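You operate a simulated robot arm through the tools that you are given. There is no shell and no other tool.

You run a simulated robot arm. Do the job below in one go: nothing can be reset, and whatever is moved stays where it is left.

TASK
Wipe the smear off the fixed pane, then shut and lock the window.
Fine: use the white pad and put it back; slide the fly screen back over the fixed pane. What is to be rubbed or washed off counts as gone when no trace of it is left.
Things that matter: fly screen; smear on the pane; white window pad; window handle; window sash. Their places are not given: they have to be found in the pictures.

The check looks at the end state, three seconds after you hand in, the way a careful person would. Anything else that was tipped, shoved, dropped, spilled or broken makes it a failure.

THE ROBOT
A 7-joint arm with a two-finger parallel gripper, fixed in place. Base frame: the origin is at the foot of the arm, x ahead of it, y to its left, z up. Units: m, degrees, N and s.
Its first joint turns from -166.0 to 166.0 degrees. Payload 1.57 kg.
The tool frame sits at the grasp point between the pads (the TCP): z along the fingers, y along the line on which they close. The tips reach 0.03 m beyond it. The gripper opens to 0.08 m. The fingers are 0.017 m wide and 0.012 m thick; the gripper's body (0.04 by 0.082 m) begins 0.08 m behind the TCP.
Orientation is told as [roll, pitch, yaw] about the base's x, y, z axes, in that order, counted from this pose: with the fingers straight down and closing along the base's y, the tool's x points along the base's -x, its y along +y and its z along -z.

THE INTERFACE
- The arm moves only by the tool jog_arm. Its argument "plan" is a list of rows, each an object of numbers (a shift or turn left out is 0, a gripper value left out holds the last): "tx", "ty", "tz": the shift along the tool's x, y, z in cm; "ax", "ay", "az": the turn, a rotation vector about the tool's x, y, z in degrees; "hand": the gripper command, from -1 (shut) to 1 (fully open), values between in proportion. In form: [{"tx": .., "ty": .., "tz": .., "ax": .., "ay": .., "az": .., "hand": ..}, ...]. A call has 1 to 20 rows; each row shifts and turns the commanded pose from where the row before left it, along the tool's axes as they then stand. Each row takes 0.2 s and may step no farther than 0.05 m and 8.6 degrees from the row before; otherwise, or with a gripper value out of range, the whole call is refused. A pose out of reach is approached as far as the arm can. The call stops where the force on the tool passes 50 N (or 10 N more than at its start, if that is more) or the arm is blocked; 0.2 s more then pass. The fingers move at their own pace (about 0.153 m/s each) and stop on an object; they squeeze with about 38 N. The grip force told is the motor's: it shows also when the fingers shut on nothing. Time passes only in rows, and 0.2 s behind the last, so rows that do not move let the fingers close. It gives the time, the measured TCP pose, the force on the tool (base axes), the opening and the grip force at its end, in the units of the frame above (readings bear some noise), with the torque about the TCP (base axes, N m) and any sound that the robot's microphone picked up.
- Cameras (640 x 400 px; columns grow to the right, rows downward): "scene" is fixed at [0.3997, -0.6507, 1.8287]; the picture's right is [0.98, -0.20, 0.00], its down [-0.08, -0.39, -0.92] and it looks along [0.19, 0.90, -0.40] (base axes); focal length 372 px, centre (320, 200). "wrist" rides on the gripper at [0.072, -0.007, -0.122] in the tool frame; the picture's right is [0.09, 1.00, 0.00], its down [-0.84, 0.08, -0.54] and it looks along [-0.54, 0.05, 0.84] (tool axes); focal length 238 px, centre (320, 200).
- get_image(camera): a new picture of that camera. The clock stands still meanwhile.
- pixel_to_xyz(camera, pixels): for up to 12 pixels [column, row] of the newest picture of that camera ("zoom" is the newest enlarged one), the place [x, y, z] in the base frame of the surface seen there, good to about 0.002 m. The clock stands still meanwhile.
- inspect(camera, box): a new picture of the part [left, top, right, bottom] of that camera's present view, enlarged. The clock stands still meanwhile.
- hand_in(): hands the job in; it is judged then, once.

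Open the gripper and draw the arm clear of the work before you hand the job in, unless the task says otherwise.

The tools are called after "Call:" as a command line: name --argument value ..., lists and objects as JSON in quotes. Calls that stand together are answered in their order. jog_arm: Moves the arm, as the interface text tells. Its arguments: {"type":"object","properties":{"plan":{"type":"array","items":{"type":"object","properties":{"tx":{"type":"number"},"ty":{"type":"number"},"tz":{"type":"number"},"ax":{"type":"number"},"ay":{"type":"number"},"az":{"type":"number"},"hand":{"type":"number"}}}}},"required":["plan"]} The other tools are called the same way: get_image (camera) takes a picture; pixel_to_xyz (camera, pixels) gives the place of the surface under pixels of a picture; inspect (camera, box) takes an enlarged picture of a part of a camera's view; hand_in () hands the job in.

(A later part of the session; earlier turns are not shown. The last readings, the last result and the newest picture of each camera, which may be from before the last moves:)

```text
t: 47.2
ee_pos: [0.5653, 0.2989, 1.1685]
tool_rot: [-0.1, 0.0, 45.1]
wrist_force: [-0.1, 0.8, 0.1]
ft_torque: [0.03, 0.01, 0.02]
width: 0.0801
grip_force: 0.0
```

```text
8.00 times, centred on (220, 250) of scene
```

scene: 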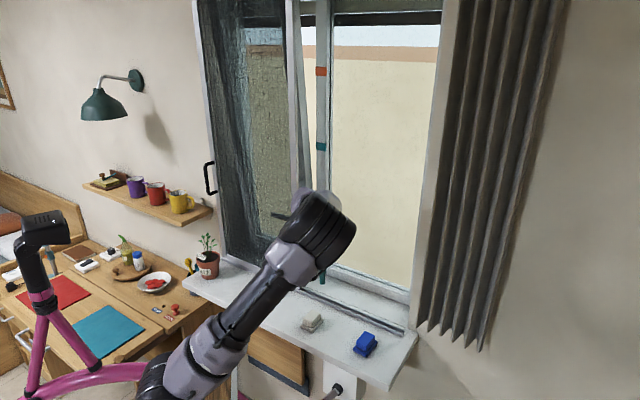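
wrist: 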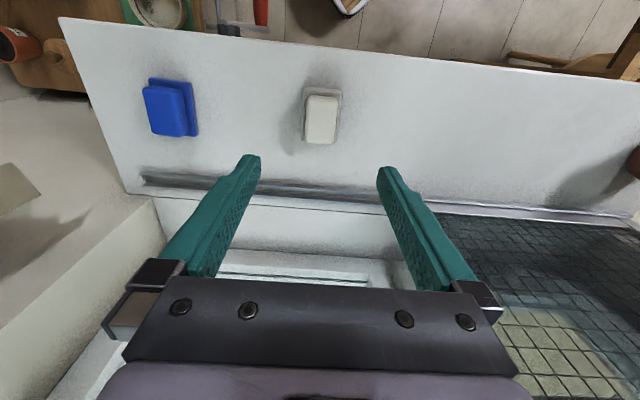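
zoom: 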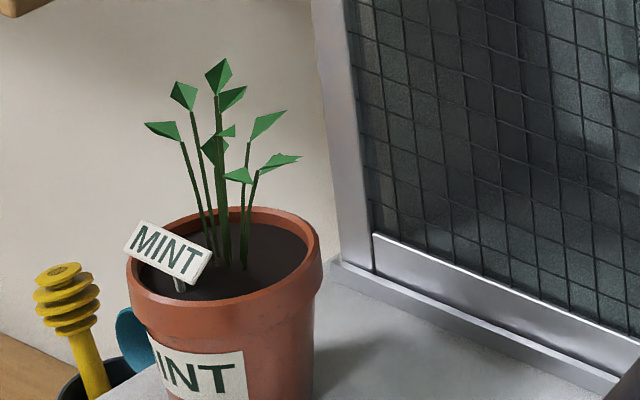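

All clear: curtain starts at u≈0.52 beyond the rail end (≈0.45), plant leaves top out at z≈1.12. I draw back and swing left toward the screen handle, keeping the tool down and high.

Call:
jog_arm --plan '[{"tx": 3, "tz": -2}, {"tx": 3, "tz": -2}, {"ty": 4, "tx": 0.5, "tz": -0.9}, {"ty": 4, "tx": 0.5, "tz": -0.9}, {"ty": 4, "tx": 0.5, "tz": -0.9}, {"ty": 4, "tx": 0.5, "tz": -0.9}, {"ty": 4, "tx": 0.5, "tz": -0.9}, {"ty": 4, "tx": 0.5, "tz": -0.9}, {}]'

Call:
get_image --camera "scene"

```text
t: 49.2
ee_pos: [0.3293, 0.4052, 1.2638]
tool_rot: [-0.2, -0.1, 45.1]
wrist_force: [-0.6, -0.5, 0.2]
ft_torque: [0.03, 0.02, 0.03]
width: 0.0802
grip_force: 0.0
```

```text
taken
```

scene: 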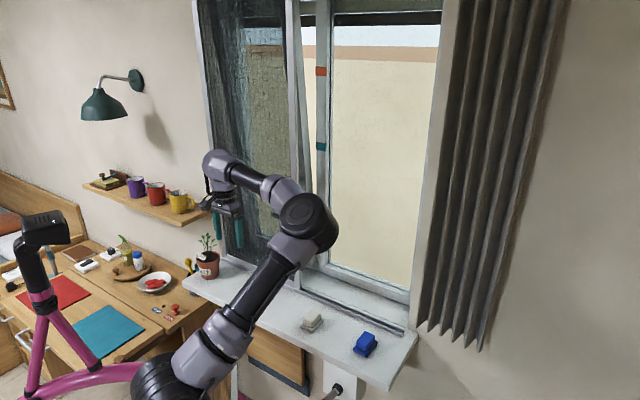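

The arm is moving freely with the elbow to the right. I go on to u≈-0.34, w≈0.56, z≈1.33, then level the tool step by step.

Call:
jog_arm --plan '[{"ty": 4.05, "tx": -0.5, "tz": -1}, {"ty": 4.05, "tx": -0.5, "tz": -1}, {"ty": 4.05, "tx": -0.5, "tz": -1}, {"ty": 4.05, "tx": -0.5, "tz": -1}, {"ty": 4.05, "tx": -0.5, "tz": -1}, {"ty": 4.05, "tx": -0.5, "tz": -1}, {"ty": 4.05, "tx": -0.5, "tz": -1}, {}]'

Call:
jog_arm --plan '[{"ay": -7.5}, {"ay": -7.5}, {"ay": -7.5}, {"ay": -7.5}, {}]'

Call:
get_image --camera "scene"

```text
t: 51.0
ee_pos: [0.2549, 0.6301, 1.3203]
tool_rot: [-0.2, -0.1, 45.3]
wrist_force: [0.0, 0.0, -0.3]
ft_torque: [0.0, 0.0, 0.0]
width: 0.0798
grip_force: 0.0
out of reach, approached as far as the arm can: row 1, 2, 3, 4, 5, 6
```

```text
t: 52.2
ee_pos: [0.2548, 0.6311, 1.3201]
tool_rot: [-0.2, -30.1, 45.3]
wrist_force: [0.0, 0.3, -0.4]
ft_torque: [-0.02, 0.0, 0.01]
width: 0.0799
grip_force: 0.0
```

```text
taken
```

scene: 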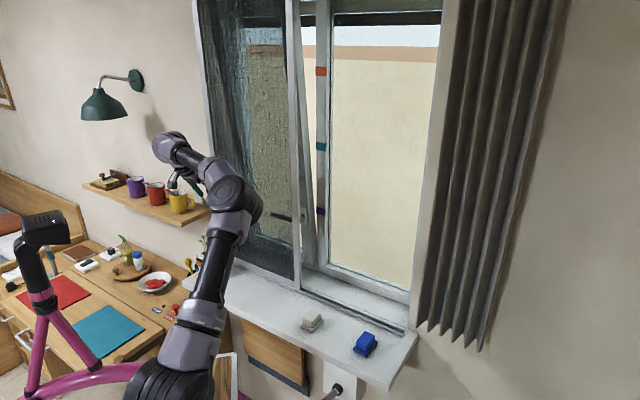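

The turn goes on well now (pitch -30°). I complete the levelling.

Call:
jog_arm --plan '[{"ay": -7.5}, {"ay": -7.5}, {"ay": -7.5}, {"ay": -7.5}, {"ay": -7.5}, {"ay": -7.5}, {"ay": -7.5}, {"ay": -7.4}, {}]'

Call:
get_image --camera "scene"

Call:
get_image --camera "wrist"

```text
t: 54.2
ee_pos: [0.2549, 0.6317, 1.3206]
tool_rot: [-96.8, -89.8, 141.8]
wrist_force: [0.4, -0.6, -0.1]
ft_torque: [0.01, 0.04, 0.02]
width: 0.0799
grip_force: 0.0
```

```text
taken
```

scene: 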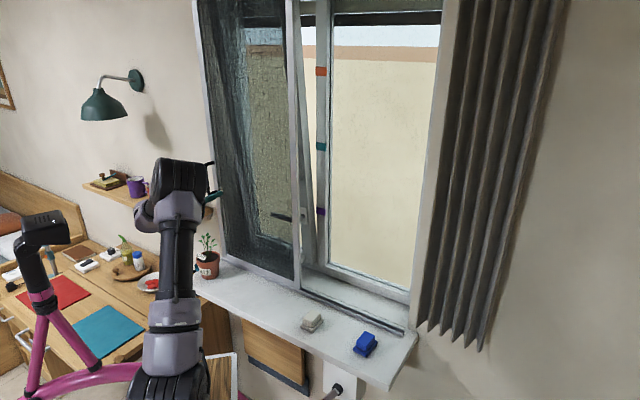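

```text
taken
```

wrist: 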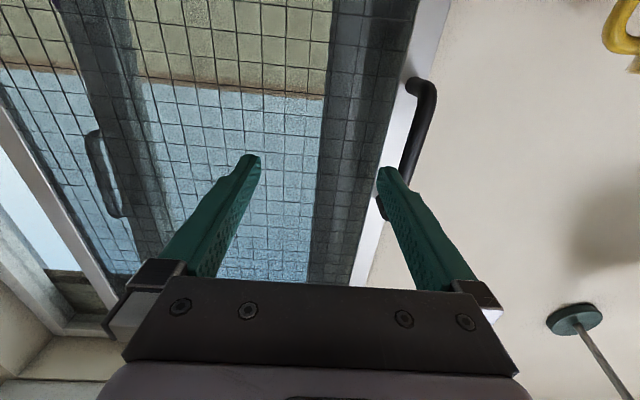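

The tool is level. The screen's bar shows at (420,130) in the wrist picture; I measure it.

Call:
pixel_to_xyz --camera "wrist" --pixels '[[428, 110], [415, 150], [405, 170], [413, 84], [422, 130], [390, 150], [430, 40], [106, 165], [95, 145], [120, 205]]'

Call:
inspect --camera "wrist" --box '[340, 50, 500, 150]'

```text
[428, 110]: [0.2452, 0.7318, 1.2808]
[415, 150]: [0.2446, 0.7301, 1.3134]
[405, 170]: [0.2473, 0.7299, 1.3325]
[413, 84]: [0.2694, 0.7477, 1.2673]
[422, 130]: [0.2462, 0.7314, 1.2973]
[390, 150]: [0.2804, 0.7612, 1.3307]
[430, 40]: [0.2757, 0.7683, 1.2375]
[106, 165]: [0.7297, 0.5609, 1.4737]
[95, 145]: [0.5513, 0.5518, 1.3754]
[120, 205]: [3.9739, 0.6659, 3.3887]
```

```text
4.00 times, centred on (420, 100) of wrist
```

zoom: 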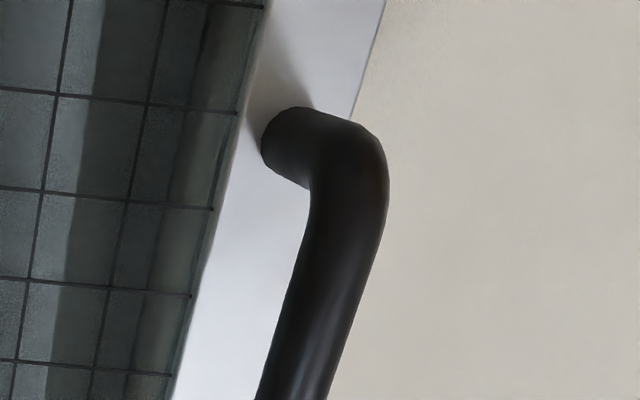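

The bar's centre is u≈-0.341, w≈0.696. I line up with it, then advance so the open fingers straddle it, and close.

Call:
jog_arm --plan '[{"ty": 2.5, "tx": -0.4}, {"ty": 2.5, "tx": -0.4}, {"ty": 2.45, "tx": -0.3}, {}, {"tz": 2.5}, {"tz": 2.5}, {"tz": 1.8}, {}]'

Call:
get_image --camera "wrist"

Call:
get_image --camera "scene"

```text
t: 56.0
ee_pos: [0.2503, 0.7317, 1.3302]
tool_rot: [-72.1, -89.7, 117.3]
wrist_force: [0.0, -0.2, -0.1]
ft_torque: [0.01, 0.01, -0.01]
width: 0.0802
grip_force: 0.0
```

```text
taken
```

wrist: 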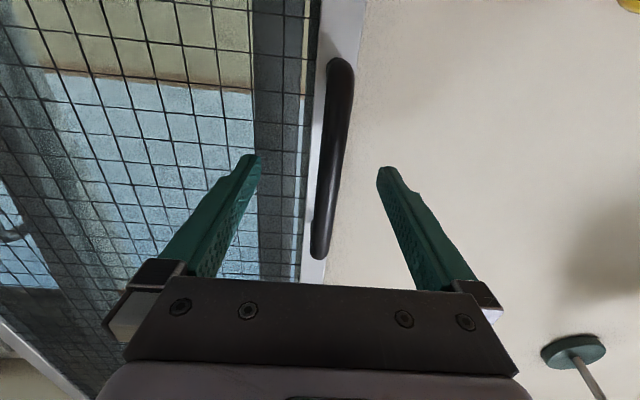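

```text
taken
```

scene: 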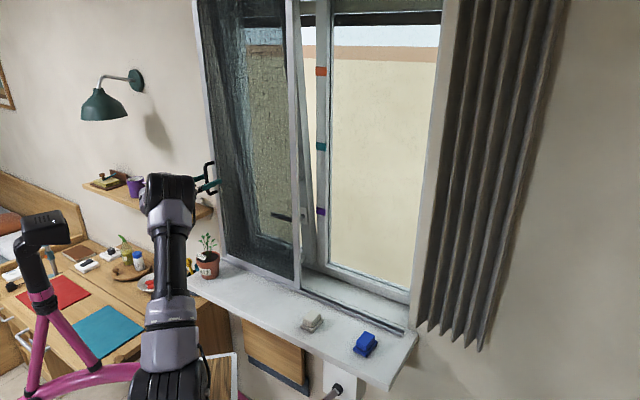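

The bar (335,150) lies between the fingertips. I close on it.

Call:
jog_arm --plan '[{"hand": -1}, {}, {}, {}]'

```text
t: 57.0
ee_pos: [0.25, 0.7308, 1.3295]
tool_rot: [-69.2, -89.6, 114.2]
wrist_force: [0.9, -1.0, 0.0]
ft_torque: [0.08, 0.14, -0.02]
width: 0.014
grip_force: 30.1
```

The bar is gripped (14 mm). I slide the screen to the right in modest steps, watching the force.

Call:
jog_arm --plan '[{"ty": -0.5}, {"ty": -1}, {"ty": -1.5}, {"ty": -2}, {"ty": -2}, {"ty": -2}, {}]'

Call:
get_image --camera "scene"

```text
t: 58.6
ee_pos: [0.313, 0.6684, 1.3304]
tool_rot: [-63.8, -89.7, 108.8]
wrist_force: [0.3, -0.6, -6.3]
ft_torque: [0.45, -0.26, 0.02]
width: 0.0138
grip_force: 30.5
```

```text
taken
```

scene: 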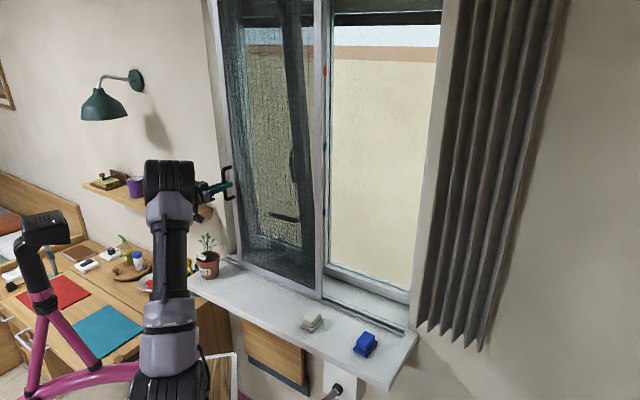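

It slides easily. I continue 20 cm more.

Call:
jog_arm --plan '[{"ty": -2}, {"ty": -2}, {"ty": -2}, {"ty": -2}, {"ty": -2}, {"ty": -2}, {"ty": -2}, {"ty": -2}, {"ty": -2}, {"ty": -2}, {}]'

Call:
get_image --camera "scene"

```text
t: 61.0
ee_pos: [0.4548, 0.5268, 1.3313]
tool_rot: [-85.8, -89.7, 130.9]
wrist_force: [-6.7, -9.4, -11.8]
ft_torque: [0.07, 0.14, 0.0]
width: 0.0134
grip_force: 30.4
```

```text
taken
```

scene: 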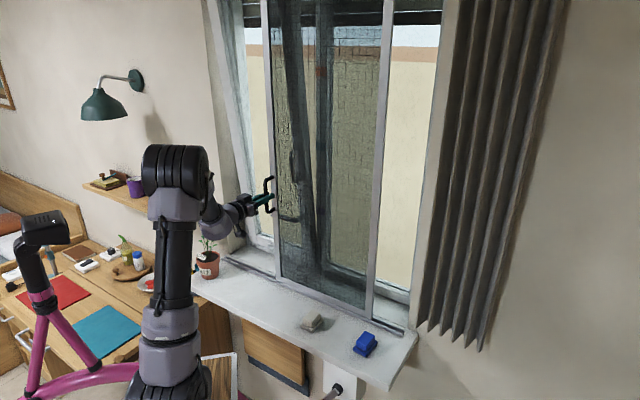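

Two thirds done; the screen's right edge is near (372,200). I go on in smaller steps towards the right stop.

Call:
jog_arm --plan '[{"ty": -1, "tz": 0.1, "tx": 0.1}, {"ty": -1, "tz": 0.1, "tx": 0.1}, {"ty": -1, "tz": 0.1}, {"ty": -1}, {"ty": -1}, {"ty": -1}, {"ty": -1}, {}]'

Call:
get_image --camera "scene"

```text
t: 62.8
ee_pos: [0.5073, 0.479, 1.3302]
tool_rot: [-103.3, -89.8, 148.2]
wrist_force: [-16.8, -17.7, 7.3]
ft_torque: [-0.08, 0.35, 0.02]
width: 0.0138
grip_force: 30.5
```

```text
taken
```

scene: 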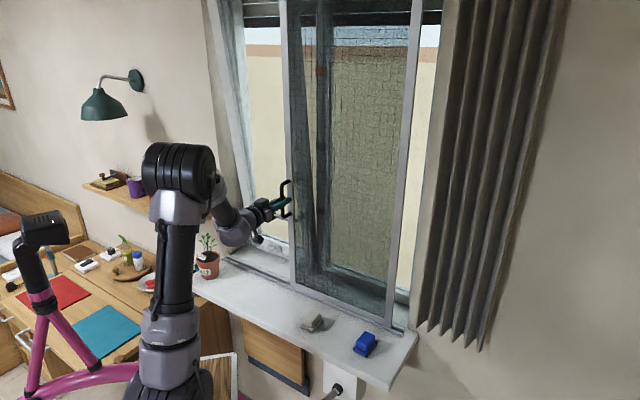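

The screen presses back at 24 N normal to it, so I ease off half a centimetre of push while sliding on.

Call:
jog_arm --plan '[{"ty": -0.5, "tz": -0.3}, {"ty": -1, "tz": -0.2}, {"ty": -1}, {"ty": -1}, {}]'

Call:
get_image --camera "scene"

```text
t: 64.0
ee_pos: [0.5312, 0.4516, 1.33]
tool_rot: [-72.7, -89.9, 117.9]
wrist_force: [16.7, 16.0, 10.5]
ft_torque: [0.34, -0.17, 0.02]
width: 0.0142
grip_force: 30.4
```

```text
taken
```

scene: 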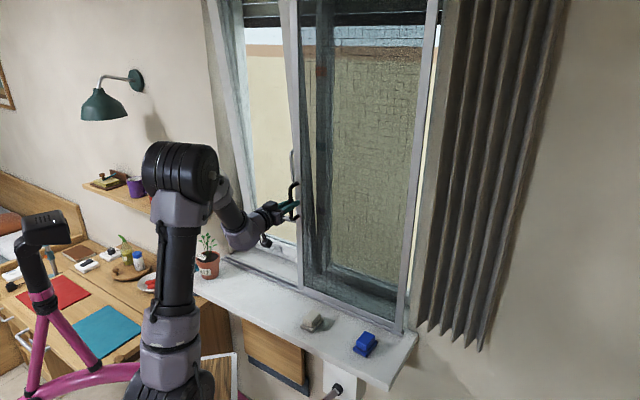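

Now it pulls the other way by 23 N; I correct by 2.5 mm and creep on to find the end stop.

Call:
jog_arm --plan '[{"tz": 0.25}, {"ty": -0.5}, {"ty": -0.5}, {}]'

Call:
inspect --camera "scene" --box '[370, 280, 450, 330]'

Call:
inspect --camera "scene" --box '[240, 0, 480, 150]'

```text
t: 65.0
ee_pos: [0.5337, 0.4478, 1.3301]
tool_rot: [-64.2, -89.8, 109.7]
wrist_force: [-18.1, 12.4, 2.2]
ft_torque: [0.22, 0.08, 0.14]
width: 0.0139
grip_force: 30.6
```

```text
8.00 times, centred on (410, 305) of scene
```

zoom: 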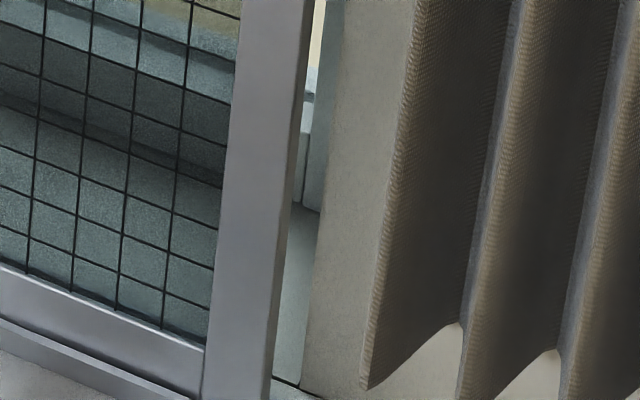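

```text
2.67 times, centred on (360, 75) of scene
```

zoom: 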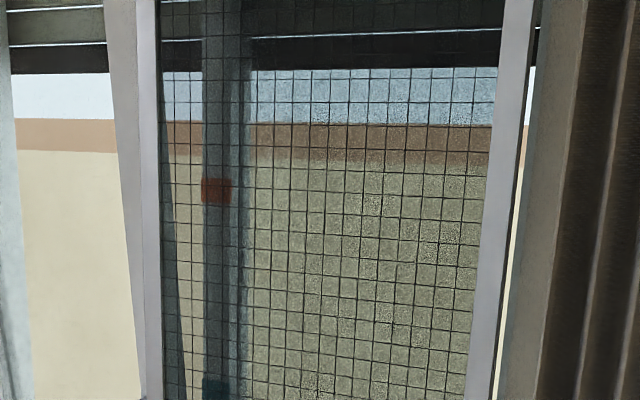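

The screen is at its end stop (21 N back along the rail, u=0.061). I relax, open the fingers and back away.

Call:
jog_arm --plan '[{"ty": 0.4}, {"hand": 1}, {}, {}, {"tz": -2}, {"tz": -3}, {}]'

Call:
get_image --camera "scene"

Call:
get_image --camera "wrist"

```text
t: 66.6
ee_pos: [0.4981, 0.4135, 1.3301]
tool_rot: [-69.2, -89.8, 114.4]
wrist_force: [0.5, 0.6, 0.1]
ft_torque: [0.03, -0.01, -0.01]
width: 0.08
grip_force: 0.1
```

```text
taken
```

scene: 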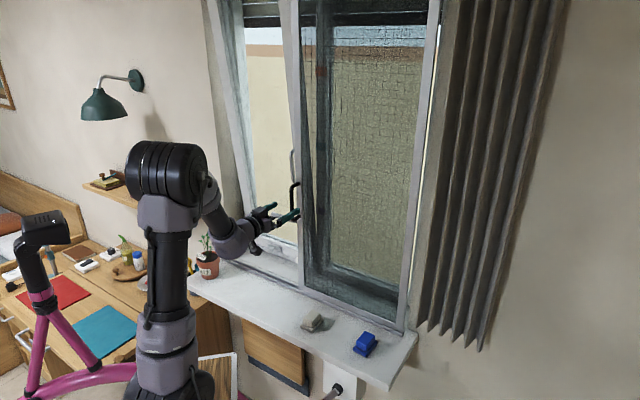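

```text
taken
```

wrist: 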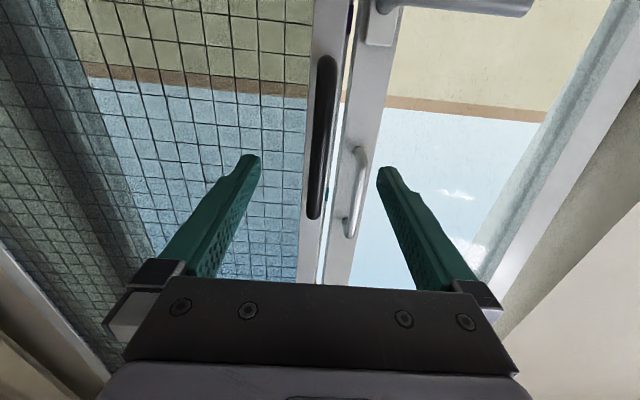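

The sash is now exposed: D-shaped pull at wrist (355,190) and the lever at (450,5). I measure them.

Call:
pixel_to_xyz --camera "wrist" --pixels '[[362, 180], [352, 225], [358, 155], [345, 160], [375, 110], [500, 5], [440, 2], [385, 3], [335, 260], [360, 250], [345, 120], [330, 90]]'

Call:
pixel_to_xyz --camera "scene" --pixels '[[292, 170], [292, 155], [285, 60], [285, 20], [225, 60], [235, 200], [280, 250], [290, 110], [300, 110], [298, 230], [286, 244], [215, 20]]'

```text
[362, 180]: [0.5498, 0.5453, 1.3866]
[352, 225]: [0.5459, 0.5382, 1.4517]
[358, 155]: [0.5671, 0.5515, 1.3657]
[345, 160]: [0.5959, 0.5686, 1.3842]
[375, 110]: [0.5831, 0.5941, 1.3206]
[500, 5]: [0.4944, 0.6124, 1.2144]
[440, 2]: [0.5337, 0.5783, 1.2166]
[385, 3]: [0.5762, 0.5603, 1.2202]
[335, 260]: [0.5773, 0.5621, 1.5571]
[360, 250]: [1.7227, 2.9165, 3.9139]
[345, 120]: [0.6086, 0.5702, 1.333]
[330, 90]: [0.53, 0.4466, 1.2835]
```

```text
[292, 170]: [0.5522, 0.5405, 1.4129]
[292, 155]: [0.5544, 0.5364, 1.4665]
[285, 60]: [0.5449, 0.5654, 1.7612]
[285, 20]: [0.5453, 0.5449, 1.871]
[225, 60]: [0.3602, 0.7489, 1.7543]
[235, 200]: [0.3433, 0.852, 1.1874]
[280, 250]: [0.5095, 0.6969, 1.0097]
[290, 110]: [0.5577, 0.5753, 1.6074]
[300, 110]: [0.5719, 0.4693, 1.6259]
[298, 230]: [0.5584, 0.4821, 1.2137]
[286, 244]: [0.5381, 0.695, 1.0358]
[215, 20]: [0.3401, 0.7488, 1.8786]
```

The sash face leans from w≈0.832 at z=1.32 to 0.771 at z=1.87; the lever bar lies at z≈1.215 from u≈0 to -0.11. I move up in front of the sash at z≈1.58 and shut the fingers, then look.

Call:
jog_arm --plan '[{"ty": 2.5, "tx": -3, "hand": -1}, {"ty": 2.5, "tx": -3}, {"ty": 2.5, "tx": -3}, {"tx": -4}, {"tx": -4}, {"tx": -4}, {"tx": -4}, {}]'

Call:
get_image --camera "scene"

Call:
get_image --camera "wrist"

Call:
inspect --camera "scene" --box '[240, 185, 320, 235]'

```text
t: 68.4
ee_pos: [0.4436, 0.4683, 1.5813]
tool_rot: [-75.6, -89.7, 120.8]
wrist_force: [0.7, -0.6, 0.3]
ft_torque: [0.01, -0.02, 0.0]
width: 0.0002
grip_force: 21.7
```

```text
taken
```

scene: 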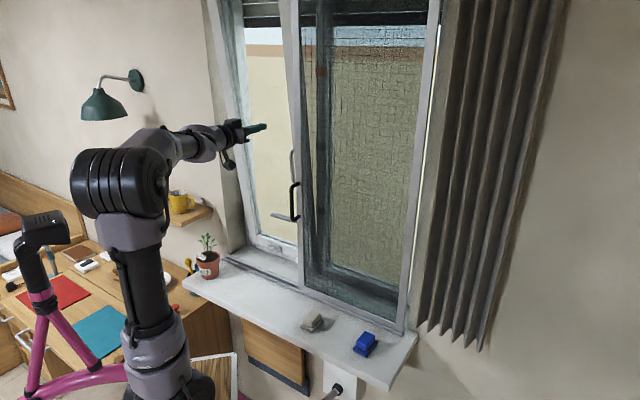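

```text
taken
```

wrist: 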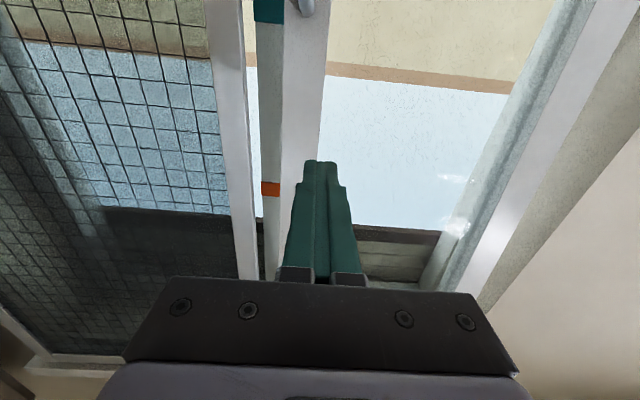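

```text
8.00 times, centred on (280, 210) of scene
```

zoom: 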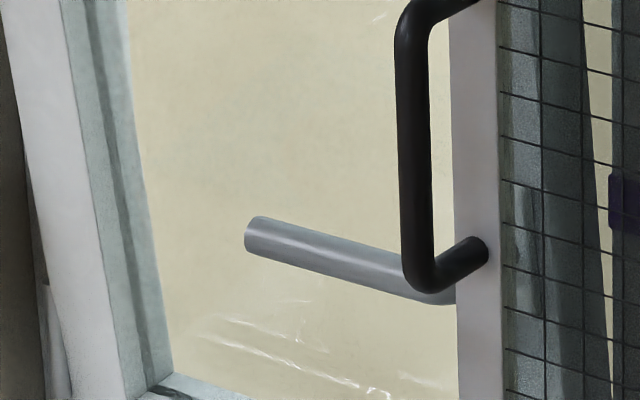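

I measure the sash stile near the push height and the lever ends.

Call:
pixel_to_xyz --camera "wrist" --pixels '[[290, 100], [318, 100], [290, 140], [315, 140], [305, 60], [245, 100], [230, 100], [255, 240], [240, 240]]'

Call:
pixel_to_xyz --camera "zoom" --pixels '[[255, 235], [300, 245], [350, 260], [390, 270], [440, 295], [415, 150], [440, 270], [470, 150], [455, 100], [495, 100], [525, 240]]'

```text
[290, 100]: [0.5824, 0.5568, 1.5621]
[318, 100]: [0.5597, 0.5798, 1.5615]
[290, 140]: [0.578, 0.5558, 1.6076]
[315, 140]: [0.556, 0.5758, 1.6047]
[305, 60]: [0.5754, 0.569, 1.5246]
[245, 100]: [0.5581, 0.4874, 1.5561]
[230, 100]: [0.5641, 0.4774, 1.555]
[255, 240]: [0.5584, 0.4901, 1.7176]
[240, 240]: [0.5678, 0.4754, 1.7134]
```

```text
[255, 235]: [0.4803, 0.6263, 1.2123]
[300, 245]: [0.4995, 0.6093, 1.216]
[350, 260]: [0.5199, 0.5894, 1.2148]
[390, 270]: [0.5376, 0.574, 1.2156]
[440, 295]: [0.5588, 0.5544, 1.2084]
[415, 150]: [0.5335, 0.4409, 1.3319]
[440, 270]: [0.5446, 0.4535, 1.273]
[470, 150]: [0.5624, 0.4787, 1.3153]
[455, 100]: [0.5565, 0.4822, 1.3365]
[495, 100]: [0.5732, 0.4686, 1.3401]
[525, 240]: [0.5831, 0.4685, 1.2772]
```

The stile spans u -0.02…0.025 at w≈0.80 and the screen's left frame begins at u≈0.05. I line up at u≈-0.010, z≈1.60 and advance the closed fingertips to near contact.

Call:
jog_arm --plan '[{"ty": -0.7, "tx": -1.9}, {"tz": 3}, {"tz": 3}, {"tz": 3}, {"tz": 2}, {"tz": 1}, {}]'

Call:
get_image --camera "scene"

Call:
get_image --camera "wrist"

```text
t: 70.0
ee_pos: [0.5331, 0.5481, 1.5989]
tool_rot: [-73.6, -89.7, 118.7]
wrist_force: [-0.1, -0.2, 0.0]
ft_torque: [0.03, -0.02, 0.01]
width: 0.0
grip_force: 21.3
```

```text
taken
```

scene: 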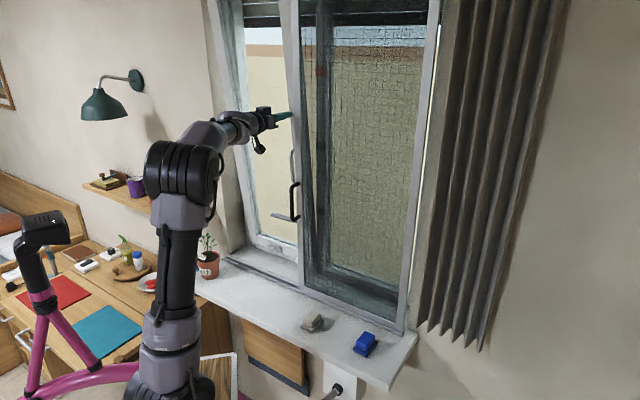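

```text
taken
```

wrist: 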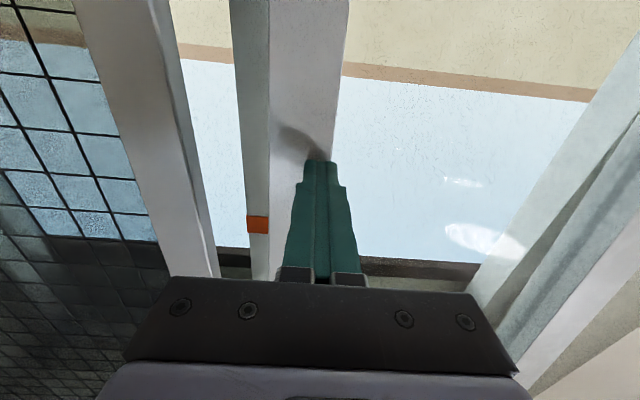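

The tips are just off the stile, a little near its inner edge; I shift 6 mm right and push slowly.

Call:
jog_arm --plan '[{"ty": -0.6}, {"tz": 0.5}, {"tz": 0.5}, {"tz": 0.7}, {"tz": 0.7}, {}]'

```text
t: 71.4
ee_pos: [0.5551, 0.5609, 1.5996]
tool_rot: [-66.6, -89.7, 111.8]
wrist_force: [-2.5, -2.3, 0.2]
ft_torque: [0.04, -0.05, 0.01]
width: 0.0
grip_force: 20.7
```

The sash moves with only about 3 N. I keep pushing slowly.

Call:
jog_arm --plan '[{"tz": 0.7}, {"tz": 0.7}, {"tz": 0.7}, {"tz": 0.7}, {"tz": 0.7}, {}]'

Call:
jog_arm --plan '[{"tz": 0.4}, {"tz": 0.4}, {"tz": 0.4}, {"tz": 0.4}, {"tz": 0.4}, {}]'

Call:
get_image --camera "scene"

Call:
get_image --camera "wrist"

```text
t: 72.8
ee_pos: [0.5799, 0.5874, 1.5998]
tool_rot: [-63.4, -89.7, 108.6]
wrist_force: [-0.1, 0.0, 0.7]
ft_torque: [-0.01, 0.0, 0.0]
width: 0.0
grip_force: 21.3
```

```text
t: 73.8
ee_pos: [0.5868, 0.5937, 1.5983]
tool_rot: [-60.3, -89.7, 105.5]
wrist_force: [-18.5, -33.6, -8.8]
ft_torque: [0.09, 0.16, -0.42]
width: 0.0
grip_force: 21.2
stopped in row 4: the force on the tool passed its limit at 60 N (the readings are from after the stop); the commanded pose is now the measured one
```

```text
taken
```

scene: 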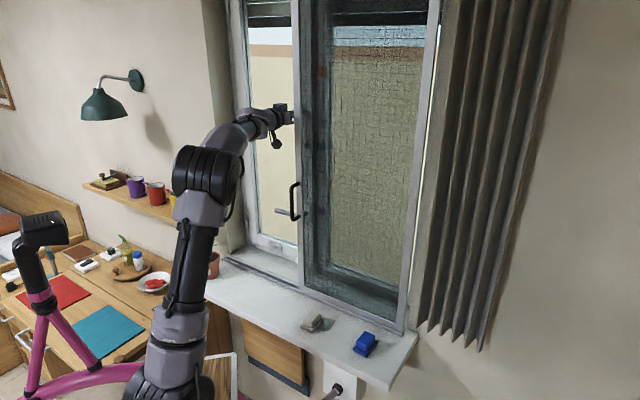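

```text
taken
```

wrist: 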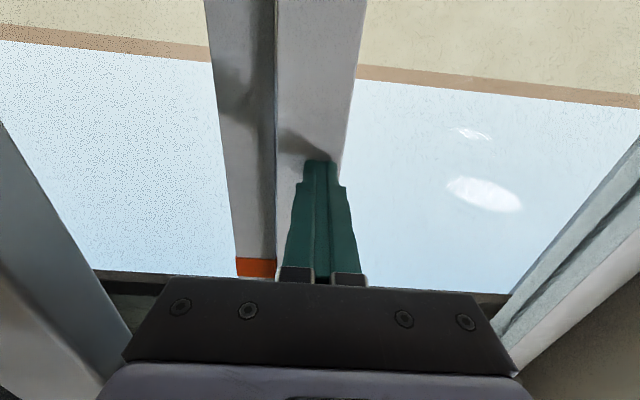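

The push ended at a hard stop with the fingertips at w≈0.865 and the stile level with the frame in the picture. I verify the sash is upright.

Call:
pixel_to_xyz --camera "wrist" --pixels '[[340, 20], [300, 20], [340, 100], [345, 60], [290, 120], [240, 60], [250, 200], [240, 30]]'

Call:
pixel_to_xyz --camera "scene" --pixels '[[240, 60], [243, 100], [250, 200], [255, 235], [236, 20], [280, 212], [290, 243], [265, 236]]'

```text
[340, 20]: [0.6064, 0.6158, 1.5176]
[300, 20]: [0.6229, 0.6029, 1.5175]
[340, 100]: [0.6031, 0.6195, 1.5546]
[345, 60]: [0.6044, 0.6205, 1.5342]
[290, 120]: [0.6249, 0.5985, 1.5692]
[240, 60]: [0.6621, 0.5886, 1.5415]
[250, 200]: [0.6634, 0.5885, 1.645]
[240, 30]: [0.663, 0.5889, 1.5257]
```

```text
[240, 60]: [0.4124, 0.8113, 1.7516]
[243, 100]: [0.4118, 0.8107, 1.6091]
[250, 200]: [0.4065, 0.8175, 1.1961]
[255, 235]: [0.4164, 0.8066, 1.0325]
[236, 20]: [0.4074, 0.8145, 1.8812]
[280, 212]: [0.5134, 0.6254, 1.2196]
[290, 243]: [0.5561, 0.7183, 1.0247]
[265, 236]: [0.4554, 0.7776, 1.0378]
```

The sash face is at w≈0.865 at every height, so it is shut. I back off and see whether it stays.

Call:
jog_arm --plan '[{"tz": -1}, {"tz": -2}, {"tz": -3}, {"tz": -3, "ty": 1}, {"tz": -3, "ty": 1}, {"tz": -2, "ty": 1}, {}]'

Call:
get_image --camera "scene"

Call:
pixel_to_xyz --camera "scene" --pixels '[[240, 60], [236, 20], [250, 200], [280, 212], [273, 210], [290, 215]]'

Call:
inspect --camera "scene" --box '[240, 185, 320, 235]'

```text
t: 75.4
ee_pos: [0.4684, 0.5189, 1.5972]
tool_rot: [-44.6, -89.5, 89.9]
wrist_force: [0.7, -0.1, 0.4]
ft_torque: [0.02, -0.02, -0.03]
width: 0.0001
grip_force: 21.7
```

```text
taken
```

scene: 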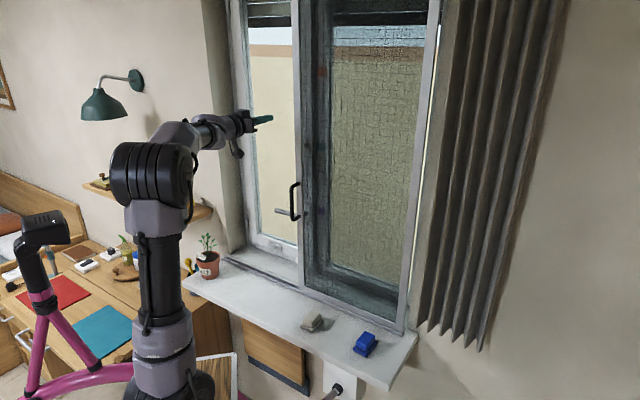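

```text
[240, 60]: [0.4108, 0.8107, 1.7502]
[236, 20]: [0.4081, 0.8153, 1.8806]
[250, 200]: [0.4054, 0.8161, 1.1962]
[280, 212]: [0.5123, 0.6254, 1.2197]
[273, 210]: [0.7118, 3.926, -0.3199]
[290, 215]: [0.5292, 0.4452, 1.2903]
```

```text
8.00 times, centred on (280, 210) of scene
```

zoom: 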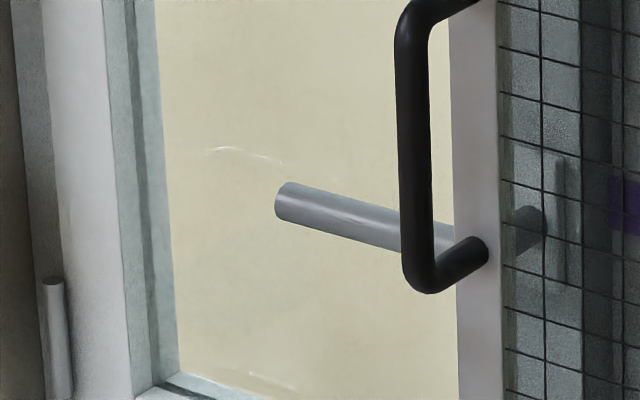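

The sash stays shut. I measure the lever and its pivot more closely for the turning motion.

Call:
pixel_to_xyz --camera "zoom" --pixels '[[282, 190], [282, 202], [285, 215], [340, 200], [340, 215], [340, 232], [445, 230], [445, 245], [530, 220], [520, 240], [555, 200], [570, 255]]'

```text
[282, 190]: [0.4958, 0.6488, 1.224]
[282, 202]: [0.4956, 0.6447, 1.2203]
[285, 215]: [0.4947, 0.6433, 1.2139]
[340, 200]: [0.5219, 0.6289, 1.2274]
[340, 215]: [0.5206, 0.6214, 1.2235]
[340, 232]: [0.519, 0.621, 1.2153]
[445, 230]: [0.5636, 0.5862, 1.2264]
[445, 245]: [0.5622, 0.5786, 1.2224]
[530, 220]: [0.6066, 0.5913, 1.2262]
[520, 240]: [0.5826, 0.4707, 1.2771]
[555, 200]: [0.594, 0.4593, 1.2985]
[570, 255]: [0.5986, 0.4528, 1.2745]
```

The lever bar is at z≈1.220, w≈0.814, from its tip u≈-0.105 to its pivot u≈0.008. I go down to z≈1.27 left of the screen, above the lever, keeping back from the window.

Call:
jog_arm --plan '[{"ty": 2, "tz": -2.5, "tx": 2}, {"ty": 1.2, "tz": -2.3, "tx": 3}, {"tx": 4}, {"tx": 4}, {"tx": 4}, {"tx": 4}, {"tx": 4}, {"tx": 4}, {"tx": 3.7}, {}]'

Call:
get_image --camera "scene"

Call:
get_image --camera "wrist"

```text
t: 77.6
ee_pos: [0.4133, 0.5031, 1.2722]
tool_rot: [-49.7, -89.5, 94.9]
wrist_force: [-0.9, -0.5, 0.7]
ft_torque: [-0.04, 0.01, 0.0]
width: 0.0
grip_force: 21.0
```

```text
taken
```

scene: 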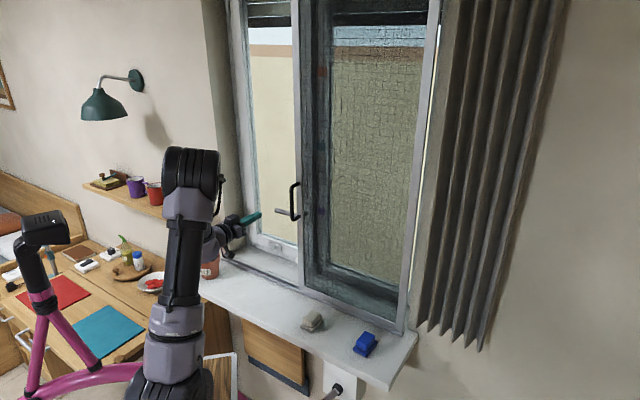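

```text
taken
```

wrist: 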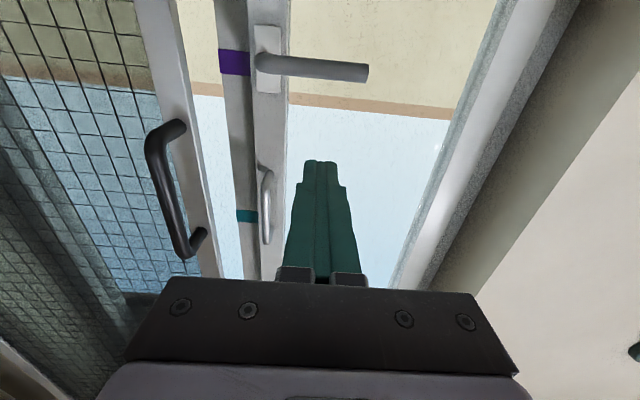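

A clear view of the lever at (310,66). I look closer for markings, and check how near the arm's wrist is to the plant.

Call:
inspect --camera "wrist" --box '[200, 0, 392, 120]'

Call:
pixel_to_xyz --camera "scene" --pixels '[[228, 252], [220, 235], [212, 265], [232, 222], [250, 216], [205, 245]]'

Call:
pixel_to_xyz --camera "wrist" --pixels '[[262, 62], [280, 64], [320, 68], [362, 72], [268, 90], [268, 30]]'

```text
3.33 times, centred on (296, 60) of wrist
```

zoom: 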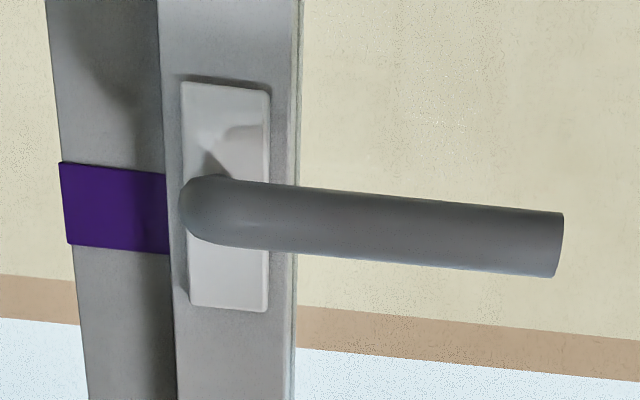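

```text
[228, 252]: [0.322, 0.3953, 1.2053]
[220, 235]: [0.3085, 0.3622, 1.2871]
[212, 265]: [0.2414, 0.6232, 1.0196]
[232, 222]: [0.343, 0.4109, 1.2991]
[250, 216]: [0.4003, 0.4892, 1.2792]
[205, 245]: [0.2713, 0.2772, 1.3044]
```

```text
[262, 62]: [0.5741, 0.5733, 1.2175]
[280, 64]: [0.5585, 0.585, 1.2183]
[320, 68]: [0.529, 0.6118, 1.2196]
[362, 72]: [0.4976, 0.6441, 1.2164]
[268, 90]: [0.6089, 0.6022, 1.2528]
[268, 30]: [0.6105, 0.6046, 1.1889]
```

The lever's pivot is at u≈0.002, z≈1.219 and there are no markings, so down is the usual locked position. I advance the closed fingers above the lever and come down to just over it.

Call:
jog_arm --plan '[{"tz": 3, "ty": 0.45}, {"tz": 3}, {"tz": 3}, {"tz": 3}, {"tz": 3}, {"tz": 0.8}, {"tx": 1.5}, {"tx": 1.2}, {}]'

Call:
get_image --camera "wrist"

Call:
get_image --camera "scene"

```text
t: 79.6
ee_pos: [0.5216, 0.6195, 1.2448]
tool_rot: [-49.6, -89.6, 94.9]
wrist_force: [-0.1, -1.1, 0.0]
ft_torque: [-0.01, -0.01, -0.01]
width: 0.0001
grip_force: 21.2
```

```text
taken
```

wrist: 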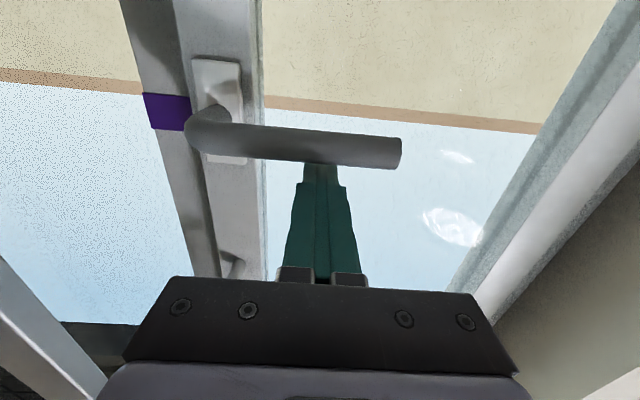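

```text
taken
```

scene: 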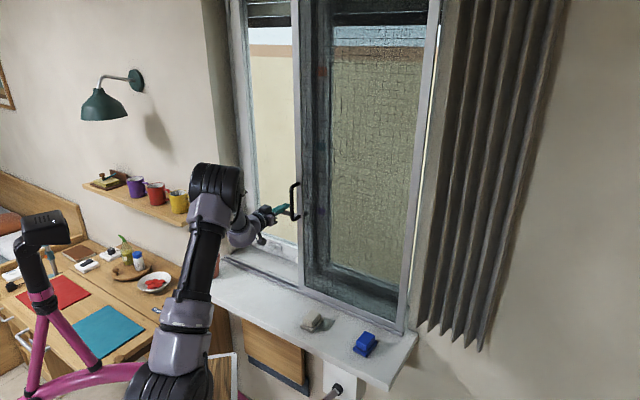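

The fingers sit right above the lever, near its outer half. I press down gently to see whether it turns.

Call:
jog_arm --plan '[{"tx": 0.7}, {"tx": 0.6}, {"tx": 0.6}, {"tx": 0.6}, {}]'

Call:
get_image --camera "wrist"

```text
t: 80.8
ee_pos: [0.5216, 0.6205, 1.2181]
tool_rot: [-46.5, -89.6, 91.7]
wrist_force: [0.5, -0.7, 0.6]
ft_torque: [-0.01, 0.0, -0.03]
width: 0.0002
grip_force: 21.3
```

```text
taken
```

wrist: 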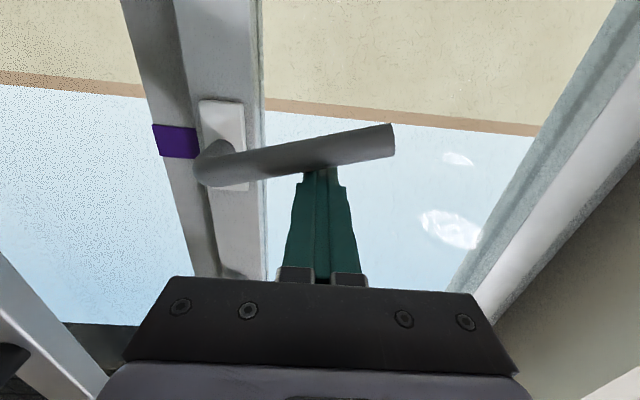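

The lever turns freely downward. I follow its arc towards straight down.

Call:
jog_arm --plan '[{"tx": 0.75}, {"tx": 0.72}, {"ty": -0.28, "tx": 0.87}, {"ty": -0.28, "tx": 0.87}, {"ty": -0.53, "tx": 0.8}, {"ty": -0.53, "tx": 0.8}, {"ty": -0.77, "tx": 0.65}, {"ty": -0.77, "tx": 0.65}, {}]'

Call:
get_image --camera "wrist"

```text
t: 82.8
ee_pos: [0.5446, 0.5973, 1.1565]
tool_rot: [-47.4, -89.6, 92.6]
wrist_force: [-0.2, 0.3, -0.4]
ft_torque: [-0.05, 0.0, 0.0]
width: 0.0
grip_force: 21.1
```

```text
taken
```

wrist: 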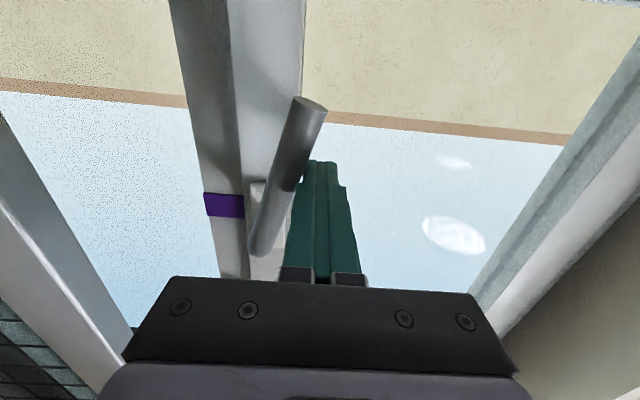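

The lever is about 70° round. I push it on rightward until it points straight down or stops.

Call:
jog_arm --plan '[{"ty": -0.6, "tx": 0.3}, {"ty": -0.6, "tx": 0.2}, {"ty": -0.5, "tx": 0.2}, {"ty": -0.4}, {}]'

Call:
get_image --camera "wrist"

Call:
get_image --camera "scene"

```text
t: 84.0
ee_pos: [0.5582, 0.5831, 1.15]
tool_rot: [-47.9, -89.6, 93.2]
wrist_force: [-1.1, -0.3, 0.1]
ft_torque: [0.02, -0.01, 0.01]
width: 0.0001
grip_force: 21.1
```

```text
taken
```

wrist: 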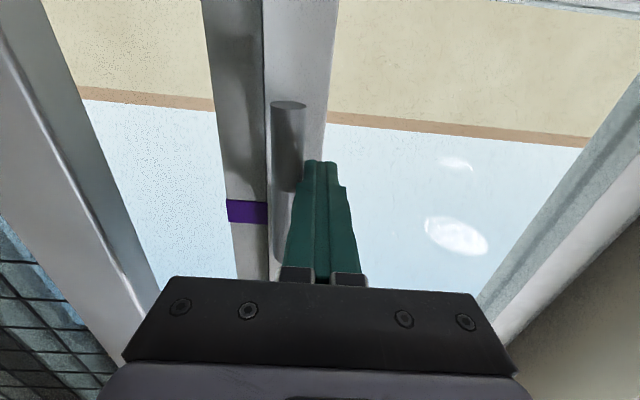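

```text
taken
```

scene: 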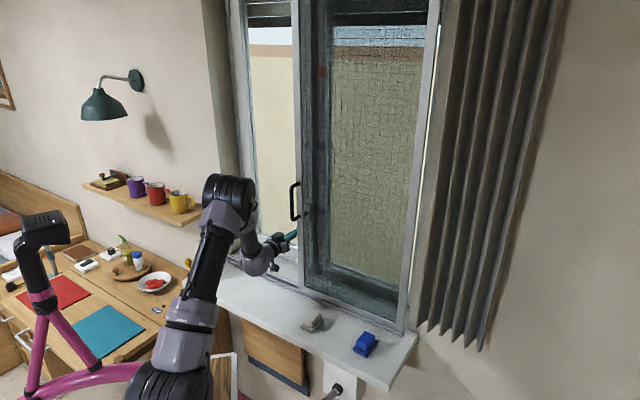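

The lever looks almost vertical. I creep on to its stop, checking the force.

Call:
jog_arm --plan '[{"ty": -0.3}, {"ty": -0.3}, {}]'

Call:
get_image --camera "wrist"

Call:
pixel_to_xyz --camera "wrist" --pixels '[[285, 115], [285, 150], [278, 190], [278, 220], [276, 240], [290, 130]]'

```text
t: 84.8
ee_pos: [0.5585, 0.581, 1.1499]
tool_rot: [-46.1, -89.7, 91.6]
wrist_force: [-15.9, 21.4, -4.5]
ft_torque: [-0.03, 0.06, 0.24]
width: 0.0
grip_force: 21.5
```

```text
taken
```

wrist: 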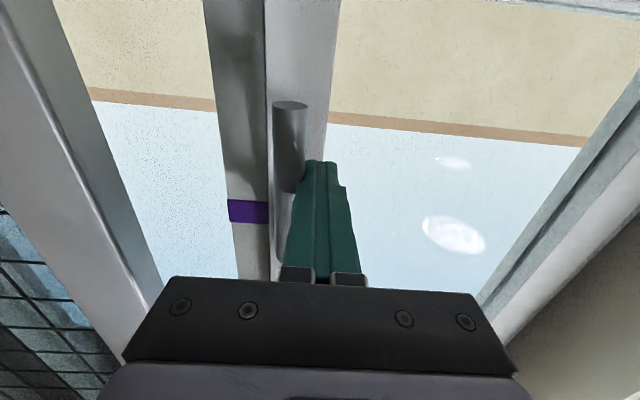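

```text
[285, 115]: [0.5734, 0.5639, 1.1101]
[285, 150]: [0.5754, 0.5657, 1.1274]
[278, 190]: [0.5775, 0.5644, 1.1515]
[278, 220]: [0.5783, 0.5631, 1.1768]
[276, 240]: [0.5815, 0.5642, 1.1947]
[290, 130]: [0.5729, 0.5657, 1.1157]
```

The lever is at its stop (26 N), hanging straight down, i.e. locked. I release sideways and draw back out of the window.

Call:
jog_arm --plan '[{"ty": 0.6}, {"ty": 1.0}, {"ty": 1, "tz": -2}, {"tz": -3}, {"tz": -3}, {"tz": -3}, {"tz": -3}, {"tz": -2}, {}]'

Call:
get_image --camera "wrist"

Call:
get_image --camera "scene"

```text
t: 86.8
ee_pos: [0.4319, 0.4828, 1.1507]
tool_rot: [-48.5, -89.6, 93.7]
wrist_force: [0.1, 0.2, 0.0]
ft_torque: [0.0, 0.05, 0.0]
width: 0.0
grip_force: 21.1
```

```text
taken
```

wrist: 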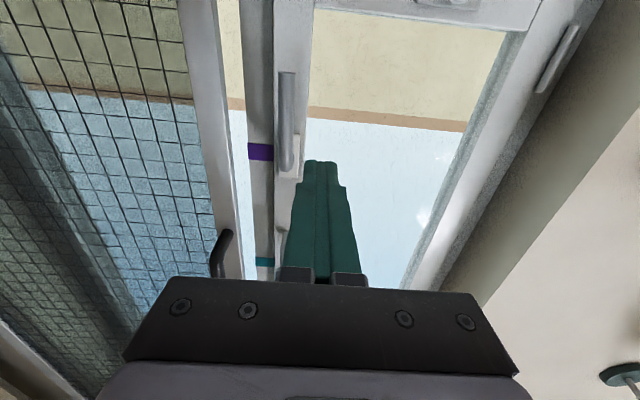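

```text
taken
```

scene: 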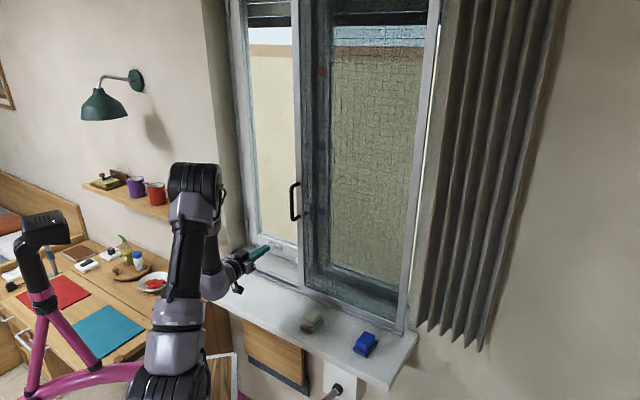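

The lever hangs straight down, the screen covers the fixed pane. I draw the arm up and back and open the gripper.

Call:
jog_arm --plan '[{"tx": -4}, {"tx": -4}, {"tx": -4}, {"tx": -4}, {"tx": -4}, {"tx": -4}, {"tx": -4}, {"tx": -4}, {"hand": 1, "tz": -2}, {"tz": -2}, {}, {}]'

Call:
get_image --camera "scene"

Call:
inspect --camera "scene" --box '[200, 150, 440, 300]'

Call:
inspect --camera "scene" --box '[180, 240, 436, 400]'

Call:
inspect --camera "scene" --box '[296, 160, 456, 260]'

```text
t: 89.4
ee_pos: [0.4039, 0.457, 1.4728]
tool_rot: [-48.1, -89.6, 93.4]
wrist_force: [0.8, 0.1, 0.0]
ft_torque: [0.0, 0.05, -0.03]
width: 0.0799
grip_force: 0.0
```

```text
taken
```

scene: 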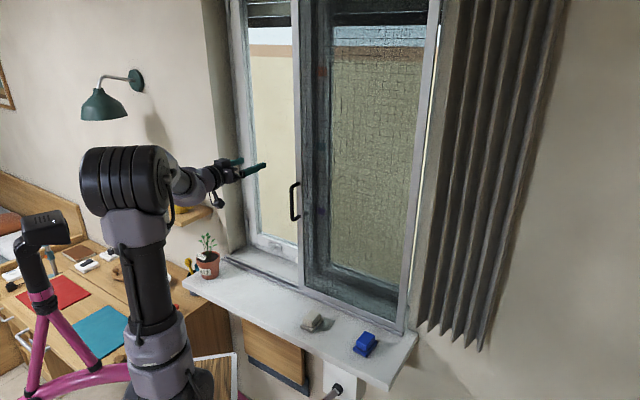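

```text
2.67 times, centred on (320, 225) of scene
```

zoom: 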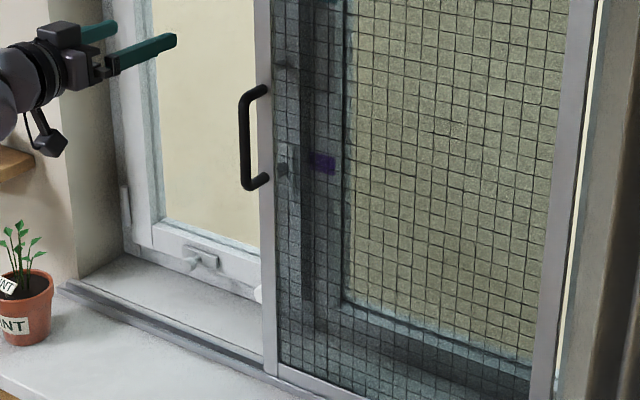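

```text
2.50 times, centred on (308, 320) of scene
```

zoom: 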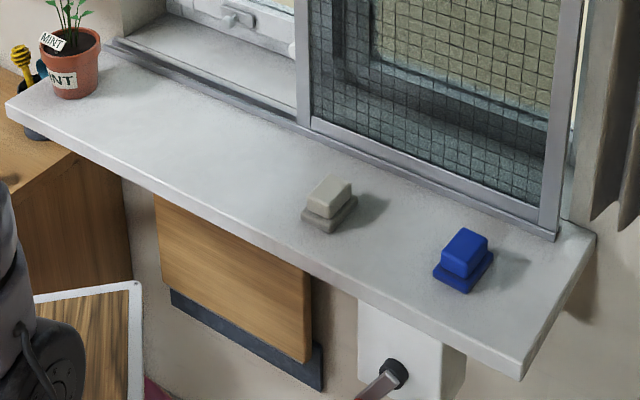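

```text
4.00 times, centred on (376, 210) of scene
```

zoom: 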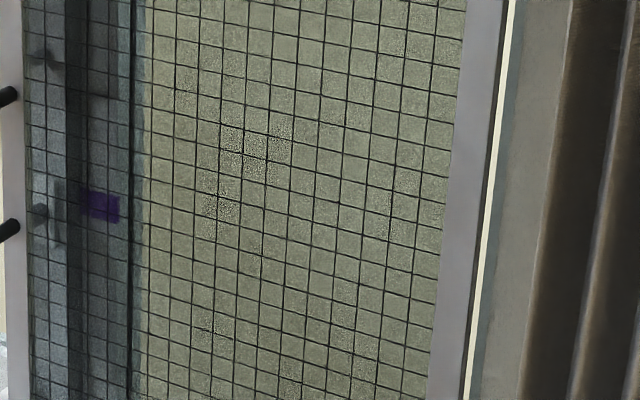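

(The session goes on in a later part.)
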